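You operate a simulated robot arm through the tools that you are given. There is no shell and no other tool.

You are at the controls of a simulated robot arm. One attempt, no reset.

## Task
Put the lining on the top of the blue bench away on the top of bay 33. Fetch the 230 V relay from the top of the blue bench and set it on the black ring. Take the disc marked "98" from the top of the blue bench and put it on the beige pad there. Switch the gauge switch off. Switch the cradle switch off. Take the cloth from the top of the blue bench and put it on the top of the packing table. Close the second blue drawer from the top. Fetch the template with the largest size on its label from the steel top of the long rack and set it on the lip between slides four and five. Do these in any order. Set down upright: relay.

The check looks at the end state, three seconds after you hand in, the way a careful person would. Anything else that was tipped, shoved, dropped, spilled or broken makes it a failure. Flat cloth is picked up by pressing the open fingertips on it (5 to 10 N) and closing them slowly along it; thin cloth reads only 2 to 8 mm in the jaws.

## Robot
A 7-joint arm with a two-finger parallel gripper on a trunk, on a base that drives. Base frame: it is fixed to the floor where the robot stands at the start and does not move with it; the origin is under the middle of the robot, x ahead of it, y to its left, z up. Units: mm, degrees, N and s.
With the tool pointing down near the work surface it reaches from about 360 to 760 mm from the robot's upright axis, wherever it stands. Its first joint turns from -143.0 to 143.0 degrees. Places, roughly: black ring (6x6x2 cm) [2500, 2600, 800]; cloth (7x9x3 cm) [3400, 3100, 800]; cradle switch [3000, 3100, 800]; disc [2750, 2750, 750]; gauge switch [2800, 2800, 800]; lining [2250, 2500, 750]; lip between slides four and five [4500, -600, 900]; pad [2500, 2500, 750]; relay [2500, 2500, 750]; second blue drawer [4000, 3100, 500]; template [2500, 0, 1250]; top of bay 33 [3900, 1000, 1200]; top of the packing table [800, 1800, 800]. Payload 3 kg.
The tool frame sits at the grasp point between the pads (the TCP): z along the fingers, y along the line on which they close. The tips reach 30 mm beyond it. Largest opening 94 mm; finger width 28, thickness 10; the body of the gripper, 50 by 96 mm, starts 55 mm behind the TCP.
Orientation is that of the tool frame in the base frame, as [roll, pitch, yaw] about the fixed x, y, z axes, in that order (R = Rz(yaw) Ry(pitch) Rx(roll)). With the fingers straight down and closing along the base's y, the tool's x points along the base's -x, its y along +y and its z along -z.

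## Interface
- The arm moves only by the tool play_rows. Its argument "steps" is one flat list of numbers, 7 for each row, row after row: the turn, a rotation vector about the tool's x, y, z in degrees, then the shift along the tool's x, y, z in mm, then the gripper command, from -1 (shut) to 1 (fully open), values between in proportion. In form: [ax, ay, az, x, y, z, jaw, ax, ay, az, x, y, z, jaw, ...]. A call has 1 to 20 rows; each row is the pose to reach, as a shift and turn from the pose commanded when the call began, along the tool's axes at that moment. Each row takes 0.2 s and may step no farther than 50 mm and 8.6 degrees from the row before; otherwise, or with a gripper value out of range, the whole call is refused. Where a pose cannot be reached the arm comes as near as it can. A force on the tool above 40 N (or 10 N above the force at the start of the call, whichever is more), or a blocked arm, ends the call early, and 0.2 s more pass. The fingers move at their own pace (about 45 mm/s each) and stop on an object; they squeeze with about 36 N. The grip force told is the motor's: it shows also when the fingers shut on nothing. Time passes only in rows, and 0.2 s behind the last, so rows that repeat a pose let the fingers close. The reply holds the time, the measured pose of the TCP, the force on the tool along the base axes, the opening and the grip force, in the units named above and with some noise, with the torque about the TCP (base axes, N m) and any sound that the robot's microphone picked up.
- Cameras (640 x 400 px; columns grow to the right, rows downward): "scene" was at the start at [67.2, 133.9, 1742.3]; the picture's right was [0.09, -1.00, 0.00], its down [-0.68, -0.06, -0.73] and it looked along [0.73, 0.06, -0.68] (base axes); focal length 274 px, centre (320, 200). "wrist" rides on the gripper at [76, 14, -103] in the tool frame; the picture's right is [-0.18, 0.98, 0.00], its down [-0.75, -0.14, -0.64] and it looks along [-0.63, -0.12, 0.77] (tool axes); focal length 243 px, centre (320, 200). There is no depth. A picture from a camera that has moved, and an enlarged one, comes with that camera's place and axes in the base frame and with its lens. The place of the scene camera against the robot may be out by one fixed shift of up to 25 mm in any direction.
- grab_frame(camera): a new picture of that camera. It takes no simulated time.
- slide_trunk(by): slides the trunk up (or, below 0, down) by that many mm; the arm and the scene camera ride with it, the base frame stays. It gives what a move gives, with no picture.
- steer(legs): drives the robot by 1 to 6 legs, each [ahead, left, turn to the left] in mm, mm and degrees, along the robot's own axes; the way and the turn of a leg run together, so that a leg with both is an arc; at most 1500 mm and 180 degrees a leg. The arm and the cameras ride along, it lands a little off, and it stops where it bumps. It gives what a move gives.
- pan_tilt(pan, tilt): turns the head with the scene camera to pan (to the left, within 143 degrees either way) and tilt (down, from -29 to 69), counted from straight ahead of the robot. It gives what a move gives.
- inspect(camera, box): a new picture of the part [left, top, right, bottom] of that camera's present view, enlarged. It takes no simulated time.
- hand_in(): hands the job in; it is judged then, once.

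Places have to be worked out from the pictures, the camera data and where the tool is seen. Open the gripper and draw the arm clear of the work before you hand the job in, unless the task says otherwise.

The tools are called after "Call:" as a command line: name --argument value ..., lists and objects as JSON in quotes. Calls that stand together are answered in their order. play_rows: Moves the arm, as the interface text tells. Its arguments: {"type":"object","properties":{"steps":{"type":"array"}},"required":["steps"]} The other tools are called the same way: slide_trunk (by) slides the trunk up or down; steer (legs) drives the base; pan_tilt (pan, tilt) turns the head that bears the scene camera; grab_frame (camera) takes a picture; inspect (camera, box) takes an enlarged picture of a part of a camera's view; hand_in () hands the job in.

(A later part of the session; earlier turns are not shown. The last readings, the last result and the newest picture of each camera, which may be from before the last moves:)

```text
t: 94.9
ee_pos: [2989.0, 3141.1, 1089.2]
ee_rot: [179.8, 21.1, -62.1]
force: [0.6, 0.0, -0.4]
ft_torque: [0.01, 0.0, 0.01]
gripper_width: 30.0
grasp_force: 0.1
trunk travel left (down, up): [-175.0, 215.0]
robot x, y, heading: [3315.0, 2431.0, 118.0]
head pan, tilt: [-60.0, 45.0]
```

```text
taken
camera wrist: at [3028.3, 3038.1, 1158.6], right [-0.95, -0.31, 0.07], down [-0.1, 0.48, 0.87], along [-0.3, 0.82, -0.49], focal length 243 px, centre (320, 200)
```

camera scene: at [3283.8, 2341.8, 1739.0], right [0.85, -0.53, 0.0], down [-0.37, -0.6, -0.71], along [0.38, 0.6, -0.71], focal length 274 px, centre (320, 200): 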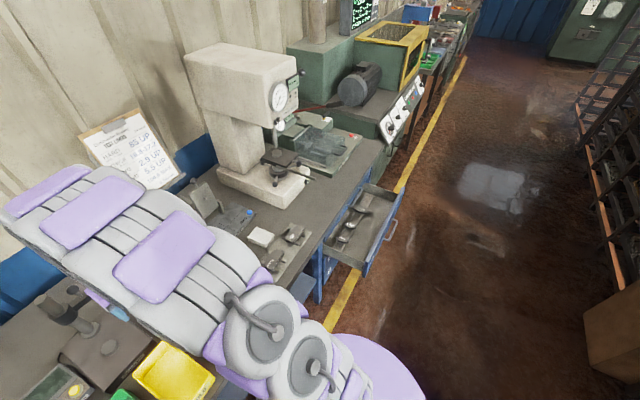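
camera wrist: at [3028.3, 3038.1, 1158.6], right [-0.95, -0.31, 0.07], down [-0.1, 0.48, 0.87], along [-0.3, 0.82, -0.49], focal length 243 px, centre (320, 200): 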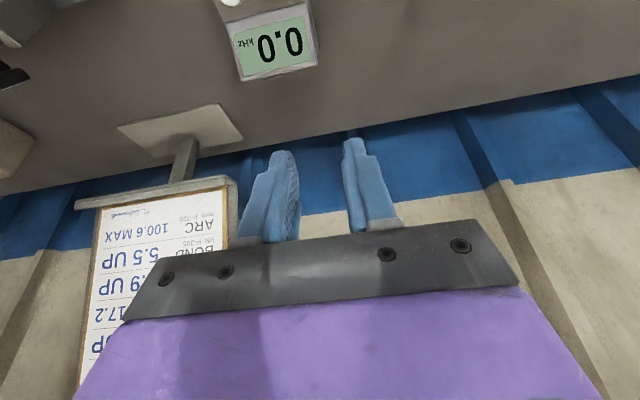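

I return to the upright viewing pose to inspect the stand's ball lever and the switch again.

Call:
play_rows --steps '[0, 7, 0, 24, -8, -9, -0.36, 0, 14, 0, 48, -16, -18, -0.36, 0, 20, 0, 72, -24.5, -27.6, -0.36, 0, 20, 0, 72, -24.5, -27.6, 0.4, 0, 20, 0, 72, -24.5, -27.6, 0.4]'

Call:
grab_frame --camera "wrist"

Call:
pan_tilt --pan 20 --tilt 45

Call:
grab_frame --camera "scene"

```text
t: 96.1
ee_pos: [3047.5, 3083.1, 1089.8]
ee_rot: [179.9, 1.2, -62.0]
force: [0.3, 0.0, 0.2]
ft_torque: [0.03, 0.03, 0.0]
gripper_width: 65.6
grasp_force: 0.1
trunk travel left (down, up): [-175.0, 215.0]
robot x, y, heading: [3316.3, 2432.4, 117.7]
head pan, tilt: [-60.0, 45.0]
```

```text
taken
camera wrist: at [3072.8, 3006.8, 1191.4], right [-0.95, -0.3, 0.01], down [-0.22, 0.72, 0.66], along [-0.2, 0.63, -0.75], focal length 243 px, centre (320, 200)
```

wrist: 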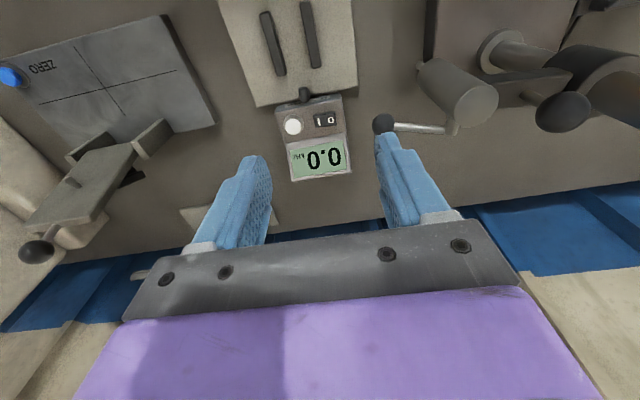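

```text
t: 97.6
ee_pos: [3048.0, 3082.3, 1089.5]
ee_rot: [179.8, 1.2, -62.0]
force: [0.5, 0.6, -0.4]
ft_torque: [0.01, 0.02, -0.02]
gripper_width: 65.8
grasp_force: 0.0
trunk travel left (down, up): [-175.0, 215.0]
robot x, y, heading: [3316.6, 2430.3, 118.0]
head pan, tilt: [20.0, 45.0]
```

```text
taken
camera scene: at [3152.8, 2382.1, 1738.9], right [0.67, 0.74, 0.0], down [0.53, -0.48, -0.7], along [-0.52, 0.47, -0.71], focal length 274 px, centre (320, 200)
```

scene: 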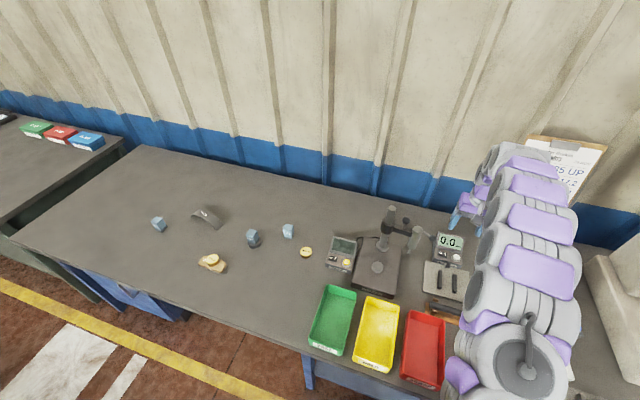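

The pictures show the stand's ball lever has swung: before, its ball was up, now it lies lower, so my finger pushed it. I zoom in to measure how it stands now so that I can put it back.

Call:
inspect --camera "scene" --box '[340, 180, 480, 268]'

Call:
inspect --camera "wrist" --box '[340, 50, 600, 212]'

```text
4.55 times, centred on (410, 224) of scene
camera zoom: at [3152.8, 2382.1, 1738.9], right [0.67, 0.74, 0.0], down [0.53, -0.48, -0.7], along [-0.52, 0.47, -0.71], focal length 1244 px, centre (-89, 91)
```

zoom: 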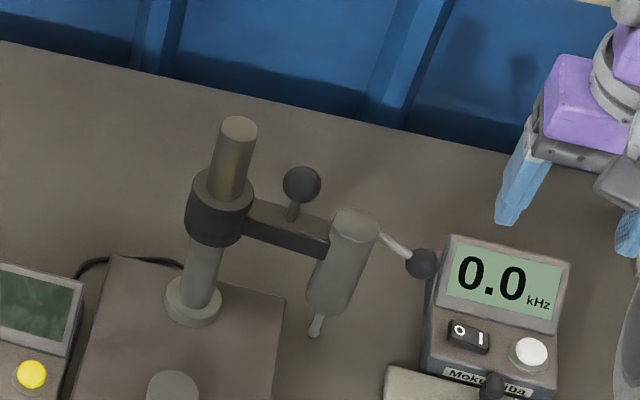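

```text
2.46 times, centred on (470, 131) of wrist
camera zoom: at [3072.7, 3006.9, 1191.2], right [-0.95, -0.3, 0.01], down [-0.22, 0.72, 0.66], along [-0.2, 0.63, -0.75], focal length 597 px, centre (-49, 370)
```

zoom: 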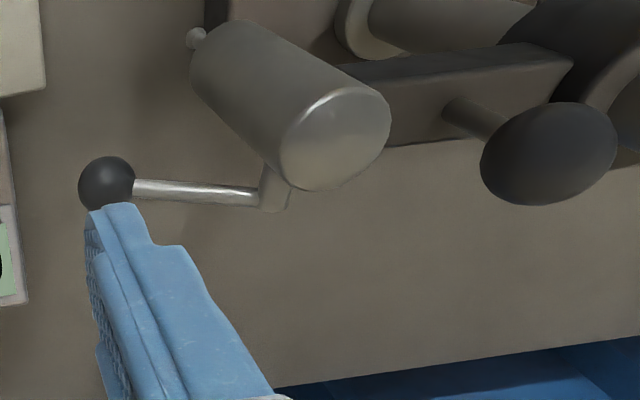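

The lever turns about its pivot near (2916, 3071, 965): its ball was at about (2963, 3084, 1015) and is now at about (2972, 3095, 935). I will take the ball between the fingers (closing across the lever's plane) and swing it back up; first I turn the gripper 90° so the camera is on the right side, and move above the ball.

Call:
play_rows --steps '[0, 0, -8.5, 0, 0, 0, 0.4, 0, 0, -17, 0, 0, 0, 0.4, 0, 0, -25.5, 0, 0, 0, 0.4, 0, 0, -34, 0, 0, 0, 0.4, 0, 0, -42.5, 0, 0, 0, 0.4, 0, 0, -51, 0, 0, 0, 0.4, 0, 0, -59.5, 0, 0, 0, 0.4, 0, 0, -68, 0, 0, 0, 0.4, 0, 0, -76.5, 0, 0, 0, 0.4, 0, 0, -85, 0, 0, 0, 0.4, 0, 0, -90, 0, 0, 0, 0.4, 0, 0, -90, -25, 30, 0, 0.4, 0, 0, -90, -46, 61, 0, 0.4, 0, 0, -90, -46, 61, 0, 0.4]'

Call:
grab_frame --camera "wrist"

```text
t: 100.6
ee_pos: [2971.5, 3091.9, 1091.1]
ee_rot: [-178.8, 0.2, 27.9]
force: [0.3, 0.7, 0.1]
ft_torque: [-0.01, 0.03, 0.01]
gripper_width: 65.9
grasp_force: 0.1
trunk travel left (down, up): [-175.0, 215.0]
robot x, y, heading: [3316.8, 2429.2, 118.1]
head pan, tilt: [20.0, 45.0]
```

```text
taken
camera wrist: at [3048.1, 3113.5, 1193.4], right [0.3, -0.95, -0.02], down [-0.72, -0.24, 0.65], along [-0.62, -0.18, -0.76], focal length 243 px, centre (320, 200)
```

wrist: 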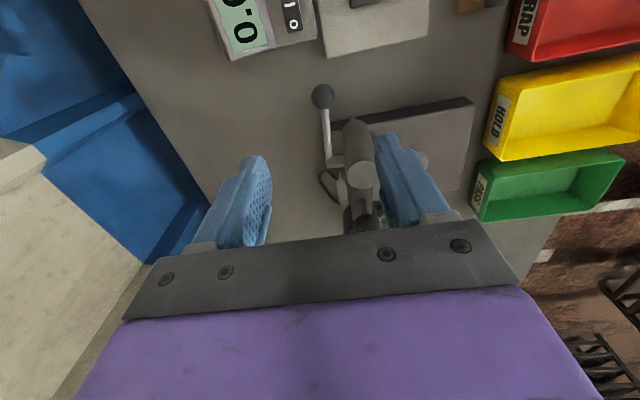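

The ball lies right under the tool axis. I descend around it with open fingers in two stages.

Call:
play_rows --steps '[0, 0, 0, 0, 0, 40, 0.4, 0, 0, 0, 0, 0, 80, 0.4, 0, 0, 0, 0, 0, 110, 0.4, 0, 0, 0, 0, 0, 110, 0.4]'

Call:
grab_frame --camera "wrist"

```text
t: 101.6
ee_pos: [2969.7, 3095.6, 980.4]
ee_rot: [-178.9, 0.1, 28.0]
force: [-0.3, 0.1, -0.1]
ft_torque: [0.01, 0.0, 0.04]
gripper_width: 65.8
grasp_force: 0.1
trunk travel left (down, up): [-175.0, 215.0]
robot x, y, heading: [3319.5, 2430.0, 118.1]
head pan, tilt: [20.0, 45.0]
```

```text
taken
camera wrist: at [3046.5, 3116.5, 1083.1], right [0.3, -0.95, -0.02], down [-0.72, -0.24, 0.65], along [-0.62, -0.18, -0.76], focal length 243 px, centre (320, 200)
```

wrist: 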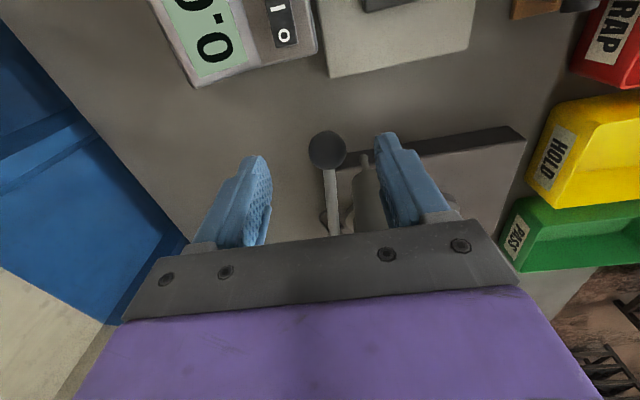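

The ball is about 5 mm toward the rear finger. I centre it, descend to its height (z≈936), and close gently.

Call:
play_rows --steps '[0, 0, 0, -1, 4.5, 20, 0.4, 0, 0, 0, -1, 4.5, 44, 0.4, 0, 0, 0, -1, 4.5, 44, 0.2, 0, 0, 0, -1, 4.5, 44, 0, 0, 0, 0, -1, 4.5, 44, -0.2, 0, 0, 0, -1, 4.5, 44, -0.3, 0, 0, 0, -1, 4.5, 44, -0.3]'

Call:
grab_frame --camera "wrist"

```text
t: 103.2
ee_pos: [2971.0, 3091.3, 937.7]
ee_rot: [-178.9, 0.1, 27.9]
force: [0.5, 0.6, -0.3]
ft_torque: [0.02, 0.02, 0.0]
gripper_width: 32.8
grasp_force: 0.1
trunk travel left (down, up): [-175.0, 215.0]
robot x, y, heading: [3319.4, 2429.8, 117.5]
head pan, tilt: [20.0, 45.0]
```

```text
taken
camera wrist: at [3047.5, 3112.8, 1039.1], right [0.3, -0.95, -0.02], down [-0.72, -0.24, 0.65], along [-0.62, -0.18, -0.76], focal length 243 px, centre (320, 200)
```

wrist: 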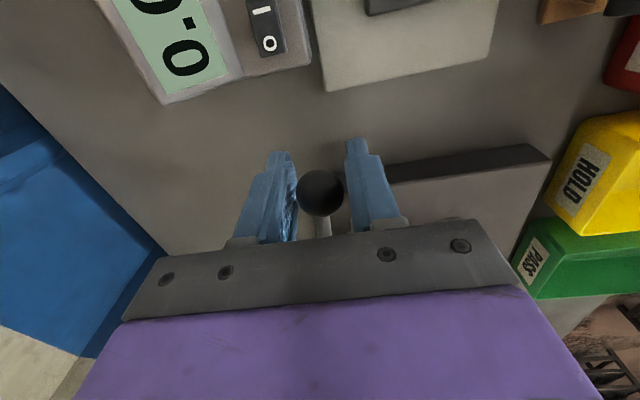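

The ball sits at the TCP. I close on it and swing it up along the arc (radius ≈ 67 mm) to the original position, then read the result.

Call:
play_rows --steps '[0, 0, 0, 0, 0, 0, -0.6, 0, 0, 0, 0, 0, 0, -0.6, 0, 0, 0, 0, 0, 0, -0.6, 0, 0, 0, 3, 0, -6.5, -0.6, 0, 0, 0, 5.2, 0.3, -13.5, -0.6, 0, 0, 0, 6.8, 0.4, -22, -0.6, 0, 0, 0, 7.5, 0.5, -31, -0.6, 0, 0, 0, 7, 0.4, -40, -0.6, 0, 0, 0, 5.2, 0.3, -48.5, -0.6]'

Call:
grab_frame --camera "wrist"

```text
t: 105.2
ee_pos: [2977.2, 3094.3, 984.2]
ee_rot: [-178.8, 0.2, 27.8]
force: [2.4, -4.1, -19.8]
ft_torque: [0.63, -1.06, -0.02]
gripper_width: 24.3
grasp_force: 45.3
trunk travel left (down, up): [-175.0, 215.0]
robot x, y, heading: [3318.5, 2429.7, 117.8]
head pan, tilt: [20.0, 45.0]
```

```text
taken
camera wrist: at [3053.4, 3115.3, 1086.8], right [0.3, -0.95, -0.02], down [-0.73, -0.24, 0.65], along [-0.62, -0.18, -0.76], focal length 243 px, centre (320, 200)
```

wrist: 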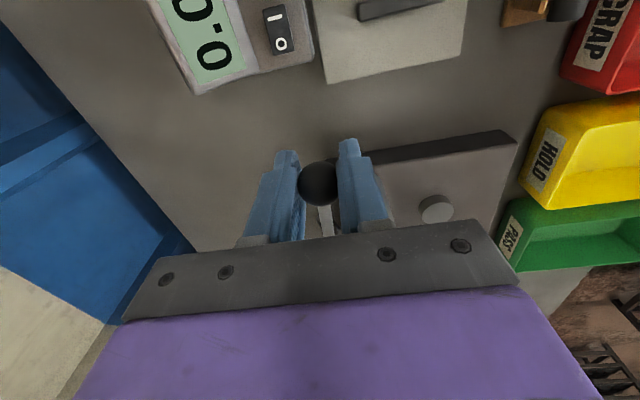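

The ball follows with about 20 N resistance. I continue along the arc to the original angle.

Call:
play_rows --steps '[0, 0, 0, -2.6, -0.2, -7.8, -0.6, 0, 0, 0, -6.7, -0.4, -16.2, -0.6, 0, 0, 0, -10.6, -0.6, -22.2, -0.6, 0, 0, 0, -15, -0.9, -27.7, -0.6, 0, 0, 0, -15, -0.9, -27.7, -0.6]'

Call:
grab_frame --camera "wrist"

```text
t: 106.4
ee_pos: [2967.3, 3089.0, 1012.4]
ee_rot: [-178.9, 0.3, 27.8]
force: [18.3, 6.8, -6.2]
ft_torque: [0.53, -1.09, -0.03]
gripper_width: 24.0
grasp_force: 44.8
trunk travel left (down, up): [-175.0, 215.0]
robot x, y, heading: [3313.8, 2431.7, 118.0]
head pan, tilt: [20.0, 45.0]
```

```text
taken
camera wrist: at [3043.6, 3110.2, 1114.9], right [0.3, -0.95, -0.02], down [-0.72, -0.24, 0.65], along [-0.62, -0.18, -0.76], focal length 243 px, centre (320, 200)
```

wrist: 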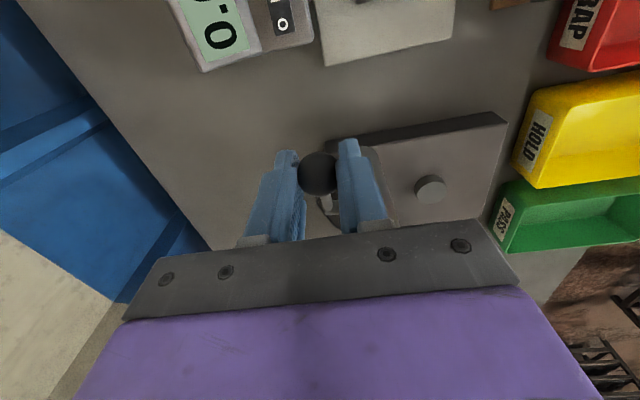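

The ball slipped about 15–17 mm down in the grip (ball now near z≈995). I open a little, lower to re-centre on it, and look.

Call:
play_rows --steps '[0, 0, 0, 0, 0, 0, -0.2, 0, 0, 0, 0, 0, 0, -0.2, 0, 0, 0, 0, 0, 10, -0.2, 0, 0, 0, 0, 0, 20, -0.2, 0, 0, 0, 0, 0, 20, -0.2]'

Call:
grab_frame --camera "wrist"

Call:
inspect --camera "scene" --box '[340, 180, 480, 268]'

```text
t: 107.6
ee_pos: [2960.4, 3085.9, 992.3]
ee_rot: [-178.8, 0.0, 28.1]
force: [-0.1, 0.2, 0.2]
ft_torque: [0.01, -0.04, -0.01]
gripper_width: 37.5
grasp_force: 0.1
trunk travel left (down, up): [-175.0, 215.0]
robot x, y, heading: [3311.7, 2428.4, 117.8]
head pan, tilt: [20.0, 45.0]
```

```text
taken
camera wrist: at [3036.7, 3106.7, 1095.1], right [0.3, -0.95, -0.02], down [-0.73, -0.24, 0.64], along [-0.62, -0.18, -0.76], focal length 243 px, centre (320, 200)
```

wrist: 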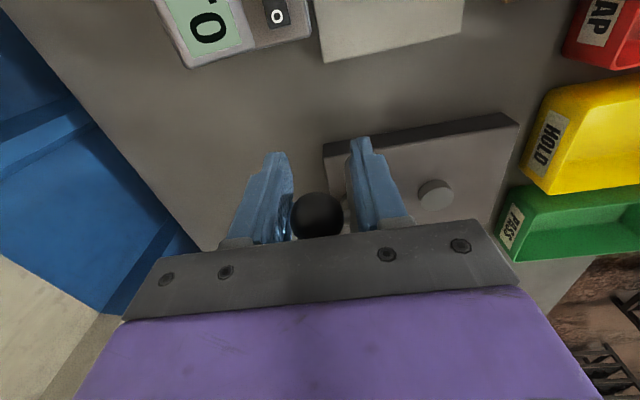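

```text
4.55 times, centred on (410, 224) of scene
camera zoom: at [3149.3, 2380.5, 1738.6], right [0.67, 0.74, 0.0], down [0.53, -0.48, -0.7], along [-0.52, 0.47, -0.71], focal length 1244 px, centre (-89, 91)
```

zoom: 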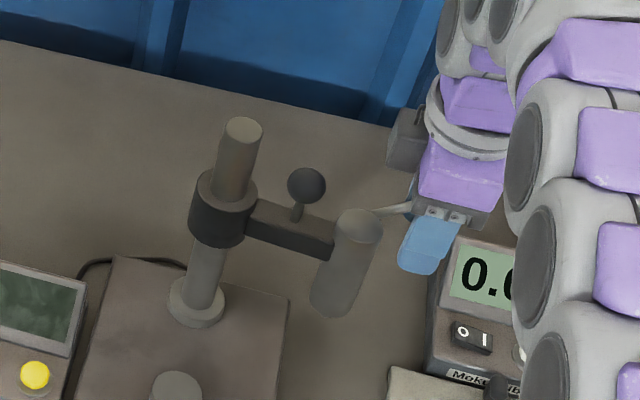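

The ball now appears at about (2957, 3085, 1009), close to where it was. I open, rise clear, turn the gripper back and compare with the earlier view from the same pose.

Call:
play_rows --steps '[0, 0, 0, 0, 0, 0, 0.1, 0, 0, 0, 0, 0, 0, 0.4, 0, 0, 0, 0, 0, 0, 0.4, 0, 0, 0, 0, 0, -40, 0.4, 0, 0, 0, 0, 0, -80, 0.4, 0, 0, 0, 0, 0, -108, 0.4, 0, 0, 0, 40, 0, -108, 0.4, 0, 0, 0, 76, 40, -108, 0.4, 0, 0, 0, 76, 41, -108, 0.4]'

Call:
play_rows --steps '[0, 0, 8.5, 0, 0, 0, 0.4, 0, 0, 17, 0, 0, 0, 0.4, 0, 0, 25.5, 0, 0, 0, 0.4, 0, 0, 34, 0, 0, 0, 0.4, 0, 0, 42.5, 0, 0, 0, 0.4, 0, 0, 51, 0, 0, 0, 0.4, 0, 0, 59.5, 0, 0, 0, 0.4, 0, 0, 68, 0, 0, 0, 0.4, 0, 0, 76.5, 0, 0, 0, 0.4, 0, 0, 85, 0, 0, 0, 0.4, 0, 0, 90, 0, 0, 0, 0.4, 0, 0, 90, 0, 0, 0, 0.4]'

Call:
grab_frame --camera "wrist"

```text
refused: row 8 steps farther than a row can; nothing moved
```

```text
t: 108.8
ee_pos: [2972.5, 3087.5, 988.8]
ee_rot: [-179.6, 0.1, -13.0]
force: [12.9, 0.9, -0.7]
ft_torque: [0.0, 0.12, 0.5]
gripper_width: 64.1
grasp_force: 0.1
trunk travel left (down, up): [-175.0, 215.0]
robot x, y, heading: [3318.0, 2429.8, 118.0]
head pan, tilt: [20.0, 45.0]
stopped in row 6: the force on the tool passed its limit at 44 N (the readings are from after the stop); the commanded pose is now the measured one
```

```text
taken
camera wrist: at [3044.6, 3055.4, 1091.8], right [-0.4, -0.92, -0.01], down [-0.7, 0.3, 0.64], along [-0.59, 0.26, -0.76], focal length 243 px, centre (320, 200)
```

wrist: 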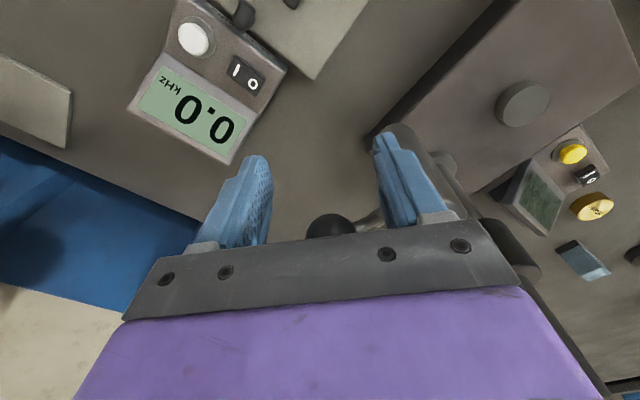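

My second call ran although the first was refused – the turn happened low and a finger pressed on the gauge head (44 N). I turn straight back the way I came and check, from now on one step at a time.

Call:
play_rows --steps '[0, 0, -8, 0, 0, 0, 0.4, 0, 0, -16, 0, 0, 0, 0.4, 0, 0, -24, 0, 0, 0, 0.4, 0, 0, -32, 0, 0, 0, 0.4, 0, 0, -40, 0, 0, 0, 0.4, 0, 0, -40, 0, 0, 0, 0.4]'

Call:
grab_frame --camera "wrist"

Call:
inspect --camera "scene" --box '[340, 180, 480, 268]'

```text
t: 110.2
ee_pos: [2969.5, 3084.9, 990.7]
ee_rot: [-179.4, -0.1, 27.0]
force: [0.8, -0.6, 0.3]
ft_torque: [-0.01, 0.0, 0.01]
gripper_width: 65.8
grasp_force: 0.2
trunk travel left (down, up): [-175.0, 215.0]
robot x, y, heading: [3313.8, 2431.1, 117.9]
head pan, tilt: [20.0, 45.0]
```

```text
taken
camera wrist: at [3045.6, 3106.0, 1093.7], right [0.28, -0.96, -0.01], down [-0.73, -0.22, 0.64], along [-0.62, -0.17, -0.77], focal length 243 px, centre (320, 200)
```

wrist: 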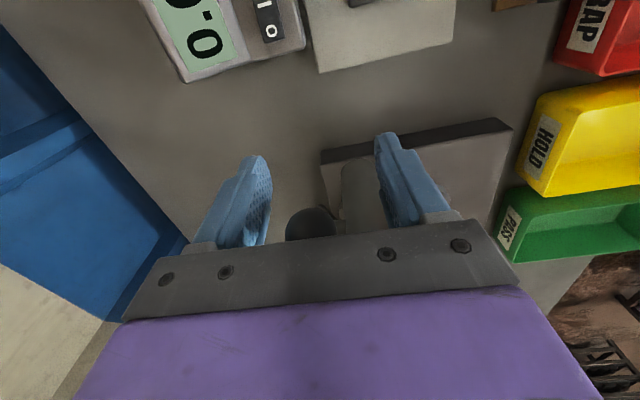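

```text
4.55 times, centred on (410, 224) of scene
camera zoom: at [3153.4, 2382.7, 1738.9], right [0.67, 0.74, 0.0], down [0.53, -0.48, -0.7], along [-0.52, 0.47, -0.71], focal length 1244 px, centre (-89, 91)
```

zoom: 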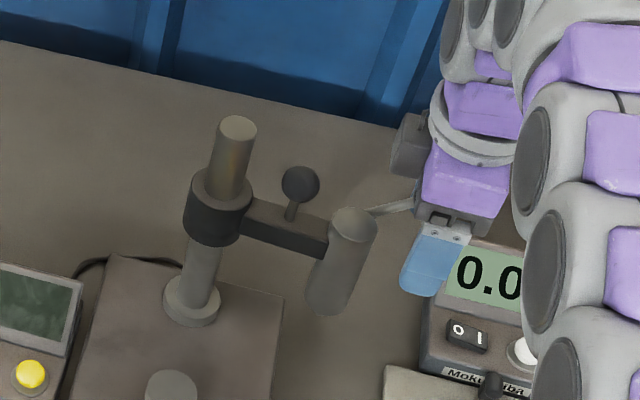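

The stand itself has not shifted (column, plate and head are at the same picture places), and the lever is up again. I rise straight up.

Call:
play_rows --steps '[0, 0, 0, 0, 0, -20, 0.4, 0, 0, 0, 0, 0, -60, 0.4, 0, 0, 0, 0, 0, -100, 0.4, 0, 0, 0, 0, 0, -112, 0.4, 0, 0, 0, 0, 0, -112, 0.4]'

Call:
grab_frame --camera "wrist"

```text
t: 111.4
ee_pos: [2970.9, 3083.2, 1103.6]
ee_rot: [-179.4, 0.0, 26.9]
force: [-0.1, 0.1, -0.2]
ft_torque: [0.01, 0.02, 0.01]
gripper_width: 65.8
grasp_force: 0.0
trunk travel left (down, up): [-175.0, 215.0]
robot x, y, heading: [3319.8, 2429.2, 117.8]
head pan, tilt: [20.0, 45.0]
```

```text
taken
camera wrist: at [3046.0, 3104.3, 1206.3], right [0.28, -0.96, -0.01], down [-0.73, -0.22, 0.64], along [-0.62, -0.17, -0.77], focal length 243 px, centre (320, 200)
```

wrist: 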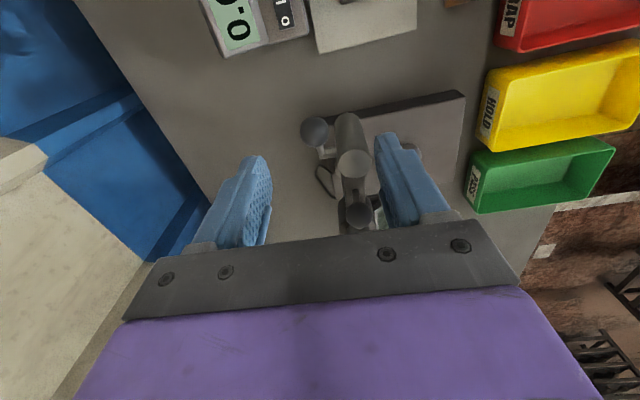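

The ball appears back at about (2961, 3087, 1012). I go to the exact earlier viewing pose (moving right first, then turning) to compare the pictures.

Call:
play_rows --steps '[0, 0, 0, 35, 15, 0, 0.4, 0, 0, 0, 68, 33, 0, 0.4, 0, 0, 8.5, 68, 33, 3, 0.4, 0, 0, 17, 68, 33, 3, 0.4, 0, 0, 25.5, 68, 33, 3, 0.4, 0, 0, 34, 68, 33, 3, 0.4, 0, 0, 42.5, 68, 33, 3, 0.4, 0, 0, 51, 68, 33, 3, 0.4, 0, 0, 59.5, 68, 33, 3, 0.4, 0, 0, 68, 68, 33, 3, 0.4, 0, 0, 76.5, 68, 33, 3, 0.4, 0, 0, 85, 68, 33, 3, 0.4, 0, 0, 89, 68, 33, 3, 0.4, 0, 0, 89, 68, 33, 3, 0.4]'

Call:
grab_frame --camera "wrist"

Call:
inspect --camera "wrist" --box '[220, 60, 420, 185]'

```text
t: 114.4
ee_pos: [3046.1, 3085.4, 1100.1]
ee_rot: [-179.9, 0.6, -62.1]
force: [-0.1, 0.3, -0.2]
ft_torque: [0.01, 0.0, 0.01]
gripper_width: 66.0
grasp_force: 0.1
trunk travel left (down, up): [-175.0, 215.0]
robot x, y, heading: [3315.0, 2430.8, 117.7]
head pan, tilt: [20.0, 45.0]
```

```text
taken
camera wrist: at [3070.3, 3010.6, 1202.1], right [-0.95, -0.3, 0.0], down [-0.23, 0.73, 0.65], along [-0.19, 0.62, -0.76], focal length 243 px, centre (320, 200)
```

wrist: 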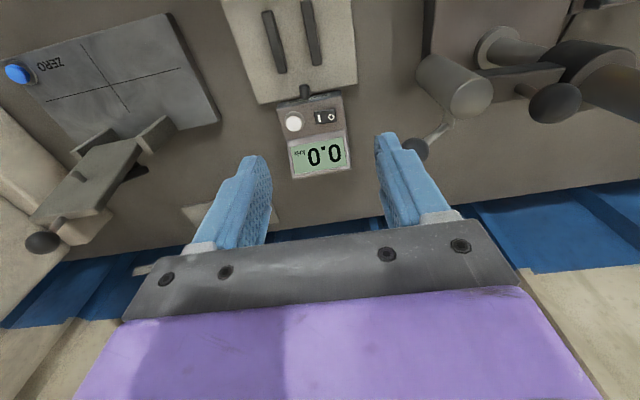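

```text
3.20 times, centred on (320, 122) of wrist
camera zoom: at [3070.3, 3010.6, 1202.1], right [-0.95, -0.3, 0.0], down [-0.23, 0.73, 0.65], along [-0.19, 0.62, -0.76], focal length 776 px, centre (320, 448)
```

zoom: 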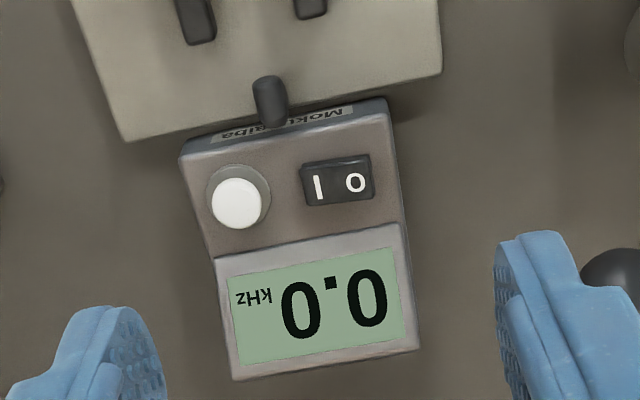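

The picture is identical to the one before the mishap, so the lever is back in place. Now I approach the cradle switch with closed fingers, the tool leaning so that its body stays back and to the right, away from the ball lever.

Call:
play_rows --steps '[-6.25, -5, 0, -15, 0, 0, -1, -12.5, -10, 0, -33, 1, 0, -1, -18.75, -15, 0, -51, 2, 0, -1, -25, -20, 0, -69, 3.1, 0, -1, -25, -20, 0, -69, 3.1, 0, -1]'

Call:
grab_frame --camera "wrist"

```text
t: 115.6
ee_pos: [3011.5, 3146.2, 1100.5]
ee_rot: [153.9, 19.9, -66.5]
force: [-0.3, 0.3, -0.4]
ft_torque: [-0.01, -0.01, 0.0]
gripper_width: 0.0
grasp_force: 33.2
trunk travel left (down, up): [-175.0, 215.0]
robot x, y, heading: [3317.1, 2432.2, 117.8]
head pan, tilt: [20.0, 45.0]
```

```text
taken
camera wrist: at [3083.8, 3061.2, 1168.0], right [-0.82, -0.33, 0.47], down [0.16, 0.65, 0.74], along [-0.55, 0.68, -0.48], focal length 243 px, centre (320, 200)
```

wrist: 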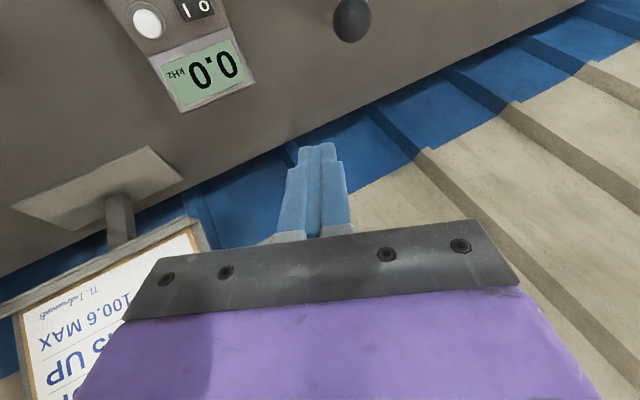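

The tool leans back-right as planned; the contact corner is over the O half. I descend vertically to about 25 mm above it and look.

Call:
play_rows --steps '[0, 0, 0, 13.6, -16.5, 33.8, -1, 0, 0, 0, 27.2, -33.1, 67.6, -1, 0, 0, 0, 40.8, -49.6, 101.3, -1, 0, 0, 0, 54.4, -66.2, 135.1, -1, 0, 0, 0, 64.6, -78.6, 160.5, -1, 0, 0, 0, 64.6, -78.6, 160.5, -1]'

Call:
grab_frame --camera "wrist"

Call:
inspect --camera "scene" --box '[380, 180, 520, 268]'

```text
t: 117.0
ee_pos: [3011.1, 3145.2, 909.1]
ee_rot: [153.9, 19.8, -66.6]
force: [-0.5, 0.2, -0.2]
ft_torque: [-0.03, -0.01, 0.01]
gripper_width: 0.1
grasp_force: 33.0
trunk travel left (down, up): [-175.0, 215.0]
robot x, y, heading: [3319.0, 2431.2, 117.8]
head pan, tilt: [20.0, 45.0]
```

```text
taken
camera wrist: at [3083.3, 3061.3, 976.9], right [-0.82, -0.33, 0.47], down [0.16, 0.65, 0.74], along [-0.55, 0.68, -0.48], focal length 243 px, centre (320, 200)
```

wrist: 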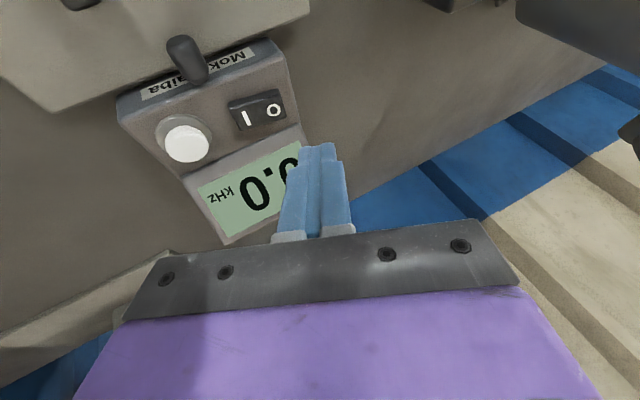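

```text
4.55 times, centred on (450, 224) of scene
camera zoom: at [3154.3, 2382.9, 1739.0], right [0.67, 0.74, 0.0], down [0.52, -0.48, -0.71], along [-0.52, 0.47, -0.71], focal length 1244 px, centre (-271, 91)
```

zoom: 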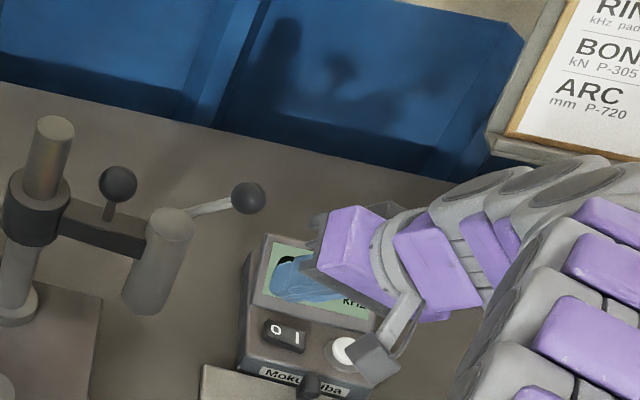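

The O half is at (3012, 3141), just under the contact corner. I lower to near contact, then press in small steps.

Call:
play_rows --steps '[0, 0, 0, 5.1, -6.2, 12.7, -1, 0, 0, 0, 9.5, -11.6, 23.6, -1, 0, 0, 0, 10.5, -12.8, 26.2, -1, 0, 0, 0, 10.5, -12.8, 26.2, -1]'

Call:
inspect --camera "wrist" --box '[220, 80, 380, 180]'

```text
t: 118.0
ee_pos: [3011.4, 3145.0, 879.2]
ee_rot: [154.1, 19.9, -66.5]
force: [-0.9, 0.3, 0.0]
ft_torque: [0.0, -0.05, -0.02]
gripper_width: 0.2
grasp_force: 32.9
trunk travel left (down, up): [-175.0, 215.0]
robot x, y, heading: [3319.6, 2432.9, 117.7]
head pan, tilt: [20.0, 45.0]
```

```text
4.00 times, centred on (300, 130) of wrist
camera zoom: at [3083.6, 3061.7, 945.7], right [-0.82, -0.33, 0.47], down [0.16, 0.65, 0.74], along [-0.55, 0.68, -0.48], focal length 970 px, centre (400, 480)
```

zoom: 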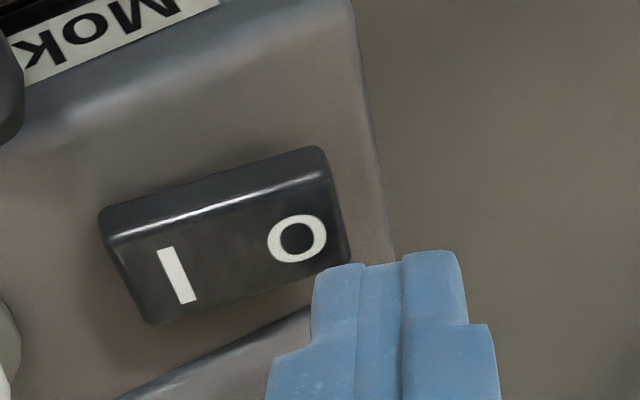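

The tip is over the outer far part of the O half; I shift it 4 mm back and press down by small steps.

Call:
play_rows --steps '[0, 0, 0, 3.7, 0.3, -1.4, -1, 0, 0, 0, 4.4, -0.5, 0.3, -1, 0, 0, 0, 5.1, -1.4, 2, -1, 0, 0, 0, 5.1, -1.4, 2, -1]'

Call:
inspect --camera "wrist" --box '[220, 80, 380, 180]'

```text
t: 119.0
ee_pos: [3010.9, 3141.0, 874.8]
ee_rot: [153.9, 19.9, -66.4]
force: [-3.4, 0.9, 3.5]
ft_torque: [-0.01, 0.12, -0.01]
gripper_width: 0.0
grasp_force: 33.0
trunk travel left (down, up): [-175.0, 215.0]
robot x, y, heading: [3319.5, 2427.7, 118.1]
head pan, tilt: [20.0, 45.0]
```

```text
4.00 times, centred on (300, 130) of wrist
camera zoom: at [3084.1, 3058.1, 942.2], right [-0.82, -0.33, 0.47], down [0.16, 0.65, 0.74], along [-0.55, 0.68, -0.48], focal length 970 px, centre (400, 480)
```

zoom: 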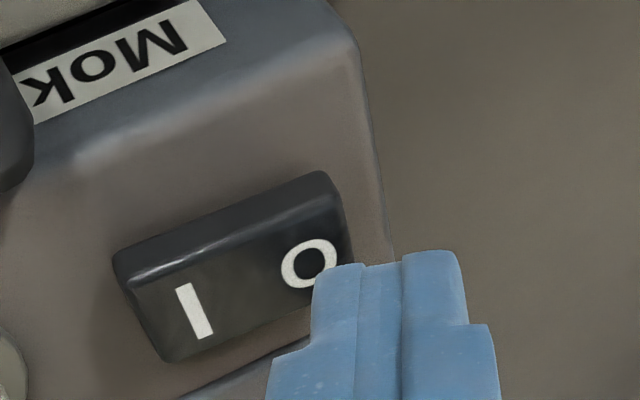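

Light contact (about 5 N) and the rocker begins to tilt. I press a bit further.

Call:
play_rows --steps '[0, 0, 0, 0.5, -0.6, 1.3, -1, 0, 0, 0, 1, -1.2, 2.5, -1, 0, 0, 0, 1.4, -1.7, 3.4, -1, 0, 0, 0, 1.4, -1.7, 3.4, -1]'

Call:
inspect --camera "wrist" --box '[180, 80, 380, 205]'

```text
t: 120.0
ee_pos: [3013.4, 3141.0, 872.1]
ee_rot: [154.0, 20.0, -66.5]
force: [-1.5, -2.4, 12.4]
ft_torque: [-0.14, 0.07, 0.01]
gripper_width: 0.0
grasp_force: 33.5
trunk travel left (down, up): [-175.0, 215.0]
robot x, y, heading: [3316.3, 2428.7, 118.1]
head pan, tilt: [20.0, 45.0]
```

```text
3.20 times, centred on (280, 142) of wrist
camera zoom: at [3085.0, 3057.7, 939.4], right [-0.82, -0.33, 0.47], down [0.16, 0.65, 0.74], along [-0.55, 0.68, -0.48], focal length 776 px, centre (448, 384)
```

zoom: 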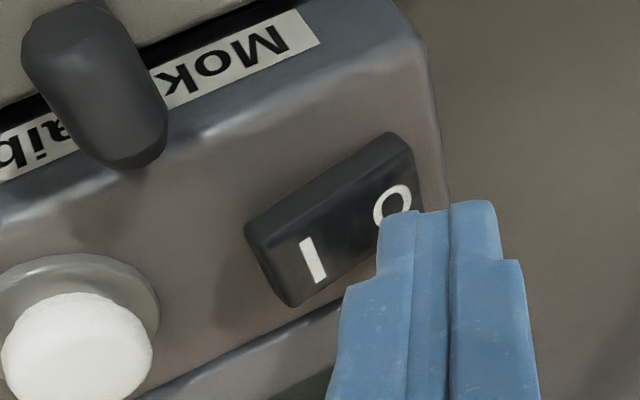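

The rocker has tipped with the I end raised. I rise and check that the display is dark.

Call:
play_rows --steps '[0, 0, 0, -6.8, 8.3, -16.9, -1, 0, 0, 0, -20.4, 24.8, -50.7, -1, 0, 0, 0, -34, 41.4, -84.5, -1, 0, 0, 0, -47.6, 57.9, -118.2, -1, 0, 0, 0, -47.6, 57.9, -118.2, -1]'

Call:
grab_frame --camera "wrist"

Call:
inspect --camera "scene" --box '[380, 180, 520, 268]'

```text
t: 121.2
ee_pos: [3013.6, 3141.0, 1010.3]
ee_rot: [154.0, 19.9, -66.4]
force: [-0.3, -0.3, 0.8]
ft_torque: [0.0, 0.04, 0.03]
gripper_width: 0.0
grasp_force: 32.7
trunk travel left (down, up): [-175.0, 215.0]
robot x, y, heading: [3314.3, 2431.0, 117.7]
head pan, tilt: [20.0, 45.0]
```

```text
taken
camera wrist: at [3085.7, 3057.6, 1077.0], right [-0.82, -0.33, 0.47], down [0.16, 0.65, 0.74], along [-0.55, 0.68, -0.48], focal length 243 px, centre (320, 200)
```

wrist: 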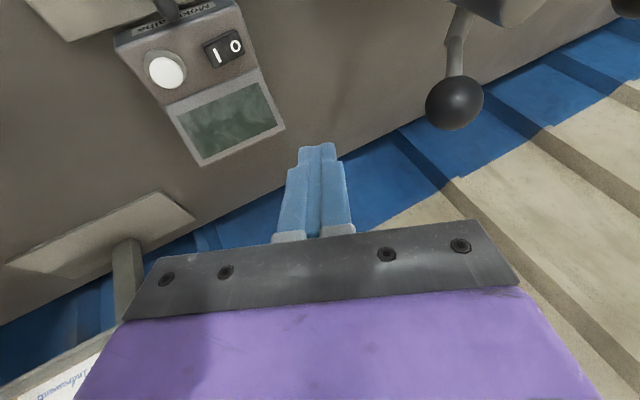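

```text
4.55 times, centred on (450, 224) of scene
camera zoom: at [3153.7, 2383.1, 1738.9], right [0.67, 0.74, 0.0], down [0.53, -0.48, -0.7], along [-0.52, 0.47, -0.71], focal length 1244 px, centre (-271, 91)
```

zoom: 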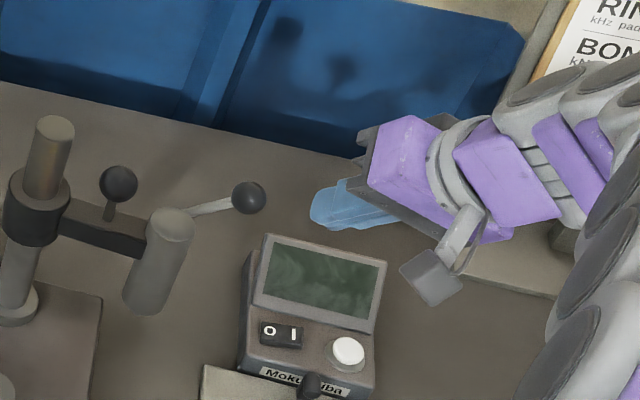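

The cradle display is dark too: switched off, and the lever is untouched. I rise and return the tool to upright, drawing back toward the robot.

Call:
play_rows --steps '[0, 0, 0, -15.3, 18.6, -38, -1, 0, 0, 0, -30.6, 37.2, -76, -1, 6.25, 5, 0, -15, 38, -82, -1, 12.5, 10, 0, 0, 39, -88, -1, 18.75, 15, 0, 15, 39.5, -94, -1, 25, 20, 0, 29.8, 40.2, -98.9, -1, 25, 20, 0, 29.8, 40.2, -98.9, 0]'

Call:
pan_tilt --pan -40 --tilt 45

Call:
grab_frame --camera "scene"

```text
t: 122.8
ee_pos: [3044.8, 3085.7, 1101.2]
ee_rot: [-179.8, 0.5, -62.0]
force: [-0.9, 0.1, 0.5]
ft_torque: [-0.02, -0.03, 0.01]
gripper_width: 32.3
grasp_force: 0.0
trunk travel left (down, up): [-175.0, 215.0]
robot x, y, heading: [3316.5, 2432.0, 117.7]
head pan, tilt: [20.0, 45.0]
```

```text
t: 124.1
ee_pos: [3045.8, 3085.0, 1101.7]
ee_rot: [-180.0, 0.6, -62.0]
force: [0.0, 0.2, -1.2]
ft_torque: [-0.01, 0.03, 0.0]
gripper_width: 46.9
grasp_force: 0.0
trunk travel left (down, up): [-175.0, 215.0]
robot x, y, heading: [3314.7, 2428.9, 117.6]
head pan, tilt: [-40.0, 45.0]
```

```text
taken
camera scene: at [3231.1, 2407.4, 1739.0], right [0.98, -0.21, 0.0], down [-0.15, -0.69, -0.71], along [0.15, 0.69, -0.71], focal length 274 px, centre (320, 200)
```

scene: 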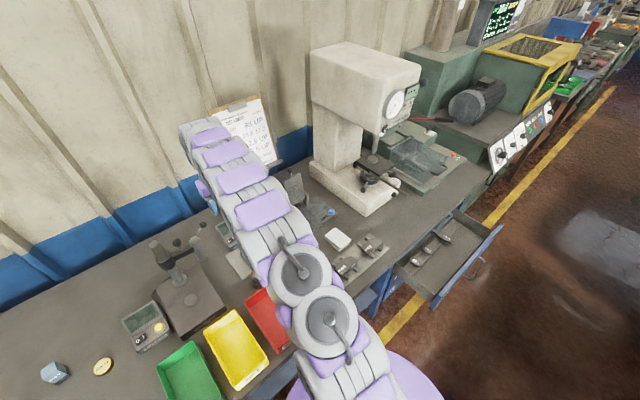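

Next the cloth: the white folded piece at about (3451, 3066), reachable from here. I bring the arm back first, then over to the right, for a close look.

Call:
play_rows --steps '[0, 0, 0, 45, 0, 0, 0.2, 0, 0, 0, 90, 0, 0, 0.4, 0, 0, 0, 130, -15, 0, 0.4, 0, 0, 0, 165, -45, 0, 0.4, 0, 0, 0, 190, -85, 0, 0.4, 0, 0, 0, 200, -130, 0, 0.4, 0, 0, 0, 207, -175, 0, 0.4, 0, 0, 0, 207, -222, 0, 0.4, 0, 0, 0, 207, -268, 10, 0.4, 0, 0, 0, 207, -310, 30, 0.4, 0, 0, 0, 207, -349, 50, 0.4, 0, 0, 0, 207, -349, 50, 0.4]'

Call:
grab_frame --camera "wrist"

Call:
inspect --camera "wrist" --box '[220, 20, 420, 145]'

```text
t: 126.7
ee_pos: [3452.2, 3067.9, 1049.1]
ee_rot: [-179.9, 0.6, -62.0]
force: [0.7, -0.1, 0.7]
ft_torque: [0.02, -0.03, 0.0]
gripper_width: 65.6
grasp_force: 0.1
trunk travel left (down, up): [-175.0, 215.0]
robot x, y, heading: [3320.3, 2429.8, 117.7]
head pan, tilt: [-40.0, 45.0]
```

```text
taken
camera wrist: at [3475.8, 2992.1, 1151.1], right [-0.95, -0.3, 0.0], down [-0.23, 0.73, 0.65], along [-0.2, 0.62, -0.76], focal length 243 px, centre (320, 200)
```

wrist: 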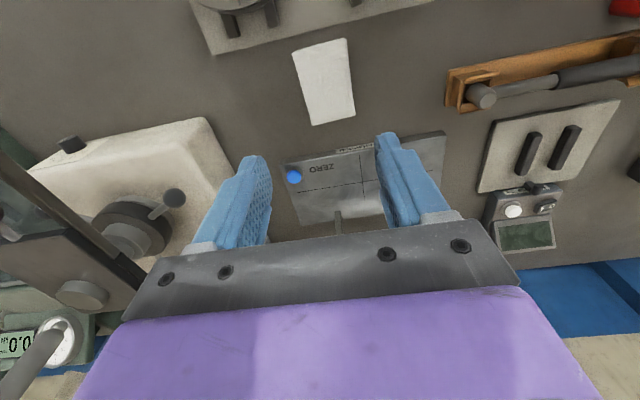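

```text
3.20 times, centred on (320, 82) of wrist
camera zoom: at [3475.8, 2992.1, 1151.1], right [-0.95, -0.3, 0.0], down [-0.23, 0.73, 0.65], along [-0.2, 0.62, -0.76], focal length 776 px, centre (320, 576)
```

zoom: 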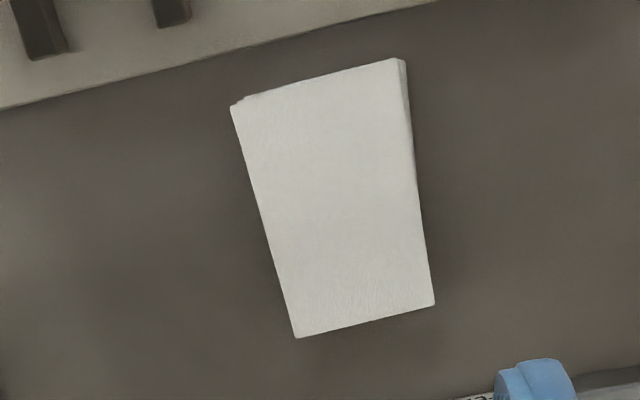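

The cloth is a folded white stack about 60×90 mm. I zoom with the scene camera to judge its thickness before choosing how to grip it.

Call:
inspect --camera "scene" --box '[290, 200, 410, 275]'

Call:
pan_tilt --pan -60 --tilt 50

Call:
grab_frame --camera "scene"

```text
5.33 times, centred on (350, 238) of scene
camera zoom: at [3236.4, 2407.9, 1739.3], right [0.98, -0.21, 0.0], down [-0.15, -0.69, -0.7], along [0.15, 0.69, -0.71], focal length 1460 px, centre (160, 0)
```

zoom: 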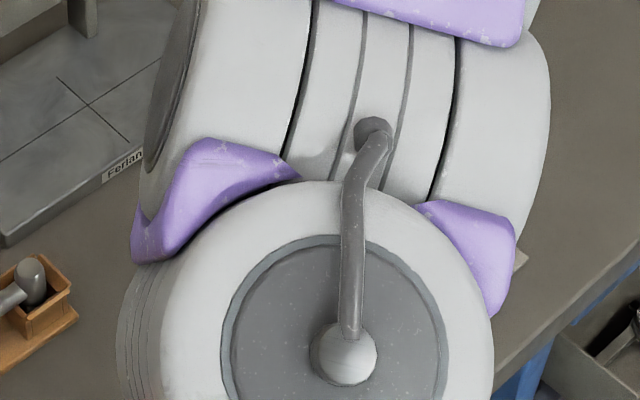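

```text
t: 127.5
ee_pos: [3451.4, 3067.0, 1049.8]
ee_rot: [180.0, 0.6, -61.9]
force: [-0.4, 0.3, -0.5]
ft_torque: [0.06, 0.0, -0.02]
gripper_width: 65.8
grasp_force: 0.1
trunk travel left (down, up): [-175.0, 215.0]
robot x, y, heading: [3317.7, 2429.2, 117.7]
head pan, tilt: [-60.0, 50.0]
```

```text
taken
camera scene: at [3259.1, 2393.5, 1732.3], right [0.85, -0.53, 0.0], down [-0.41, -0.65, -0.64], along [0.34, 0.54, -0.77], focal length 274 px, centre (320, 200)
```

scene: 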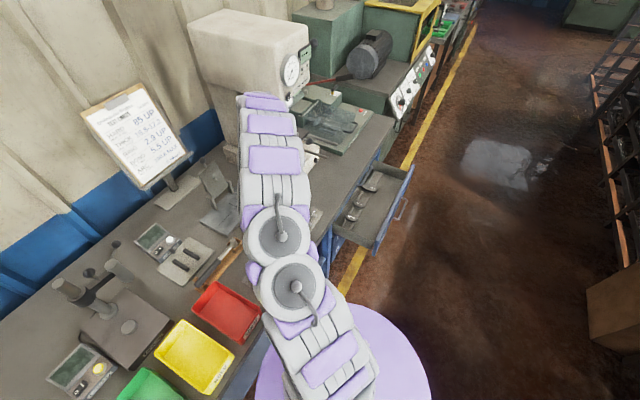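

The arm blocks the scene view, so I use the wrist camera from a lower, more oblique position.

Call:
play_rows --steps '[0, 0, 0, 25, 6, 35, 0.6, 0, 0, 0, 45, 6, 75, 0.8, 0, 0, 0, 55, 6, 110, 1, 0, 0, 0, 55, 6, 130, 1, 0, 0, 0, 55, 6, 130, 1]'

Call:
grab_frame --camera "wrist"

Call:
inspect --camera "wrist" --box '[220, 60, 420, 185]'

```text
t: 128.8
ee_pos: [3471.3, 3016.8, 918.7]
ee_rot: [-180.0, 0.6, -62.1]
force: [-0.4, 0.1, -0.9]
ft_torque: [0.01, 0.0, -0.01]
gripper_width: 93.8
grasp_force: 0.0
trunk travel left (down, up): [-175.0, 215.0]
robot x, y, heading: [3314.5, 2428.5, 117.8]
head pan, tilt: [-60.0, 50.0]
```

```text
taken
camera wrist: at [3495.6, 2942.3, 1020.4], right [-0.95, -0.3, 0.0], down [-0.23, 0.73, 0.65], along [-0.2, 0.62, -0.76], focal length 243 px, centre (320, 200)
```

wrist: 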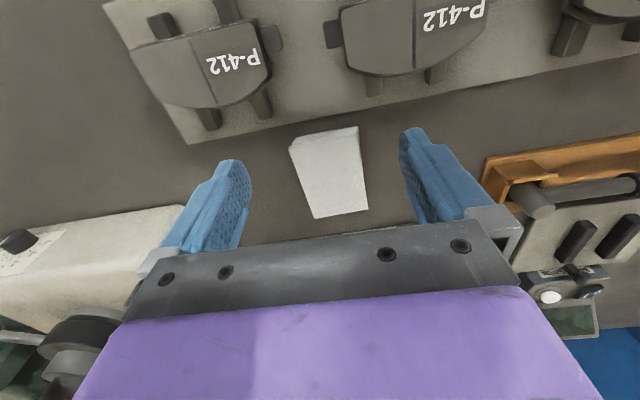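

```text
3.20 times, centred on (320, 122) of wrist
camera zoom: at [3495.6, 2942.3, 1020.4], right [-0.95, -0.3, 0.0], down [-0.23, 0.73, 0.65], along [-0.2, 0.62, -0.76], focal length 776 px, centre (320, 448)
```

zoom: 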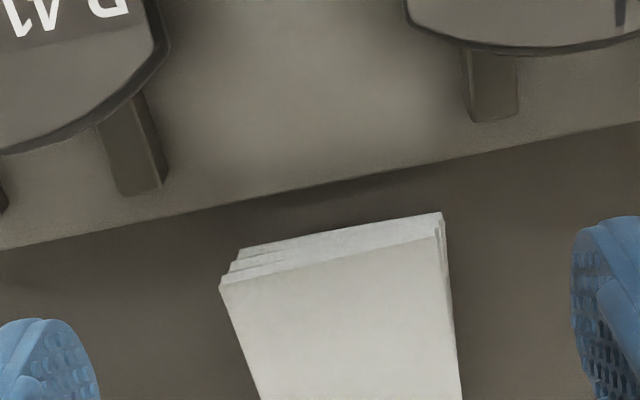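

The cloth stack is about 62×92×20 mm, turned 4°. I straddle it across its width with fully open fingers, tips just above the bench.

Call:
play_rows --steps '[0, 0, -2, -35, 0, 0, 1, 0, 0, -4, -70, 0, 0, 1, 0, 0, -4, -70, 0, 30, 1, 0, 0, -4, -70, 0, 60, 1, 0, 0, -4, -70, 0, 80, 1, 0, 0, -4, -70, 0, 84, 1, 0, 0, -4, -70, 0, 84, 1]'

Call:
grab_frame --camera "wrist"

```text
t: 130.3
ee_pos: [3437.9, 3079.6, 836.1]
ee_rot: [-179.8, 0.6, -58.0]
force: [-0.1, -0.3, -0.5]
ft_torque: [-0.02, 0.03, -0.01]
gripper_width: 94.1
grasp_force: 0.1
trunk travel left (down, up): [-175.0, 215.0]
robot x, y, heading: [3317.8, 2427.0, 117.7]
head pan, tilt: [-60.0, 50.0]
```

```text
taken
camera wrist: at [3467.2, 3006.8, 937.5], right [-0.93, -0.36, 0.0], down [-0.28, 0.71, 0.65], along [-0.24, 0.6, -0.76], focal length 243 px, centre (320, 200)
```

wrist: 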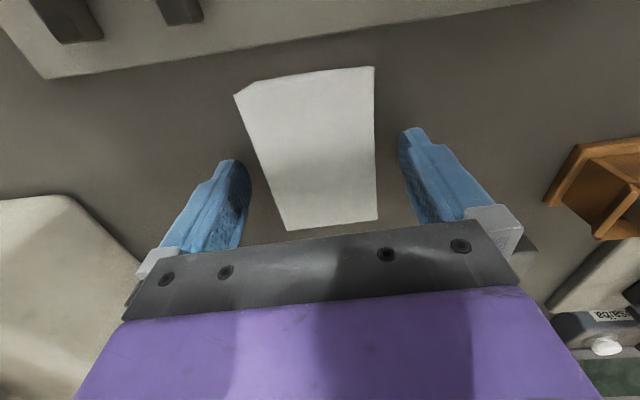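

Well aligned and centred. I lower 3 mm and close slowly, watching the width and grip force.

Call:
play_rows --steps '[0, 0, 0, 0, 0, 3, 0.8, 0, 0, 0, 0, 0, 3, 0.6, 0, 0, 0, 0, 0, 3, 0.45, 0, 0, 0, 0, 0, 3, 0.35, 0, 0, 0, 0, 0, 3, 0.25, 0, 0, 0, 0, 0, 3, 0.15, 0, 0, 0, 0, 0, 3, 0.15]'

Call:
grab_frame --camera "wrist"

```text
t: 131.9
ee_pos: [3438.0, 3080.6, 833.0]
ee_rot: [-180.0, 0.6, -58.0]
force: [0.3, 0.7, 0.0]
ft_torque: [-0.02, 0.01, -0.02]
gripper_width: 61.3
grasp_force: 36.2
trunk travel left (down, up): [-175.0, 215.0]
robot x, y, heading: [3318.2, 2429.0, 118.1]
head pan, tilt: [-60.0, 50.0]
```

```text
taken
camera wrist: at [3467.3, 3006.9, 934.8], right [-0.93, -0.36, 0.0], down [-0.28, 0.71, 0.65], along [-0.24, 0.6, -0.76], focal length 243 px, centre (320, 200)
```

wrist: 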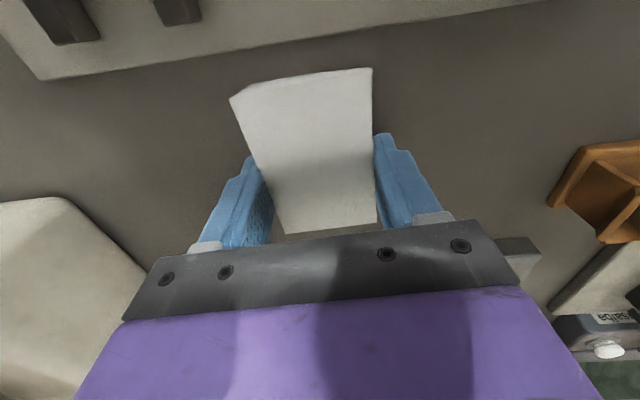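

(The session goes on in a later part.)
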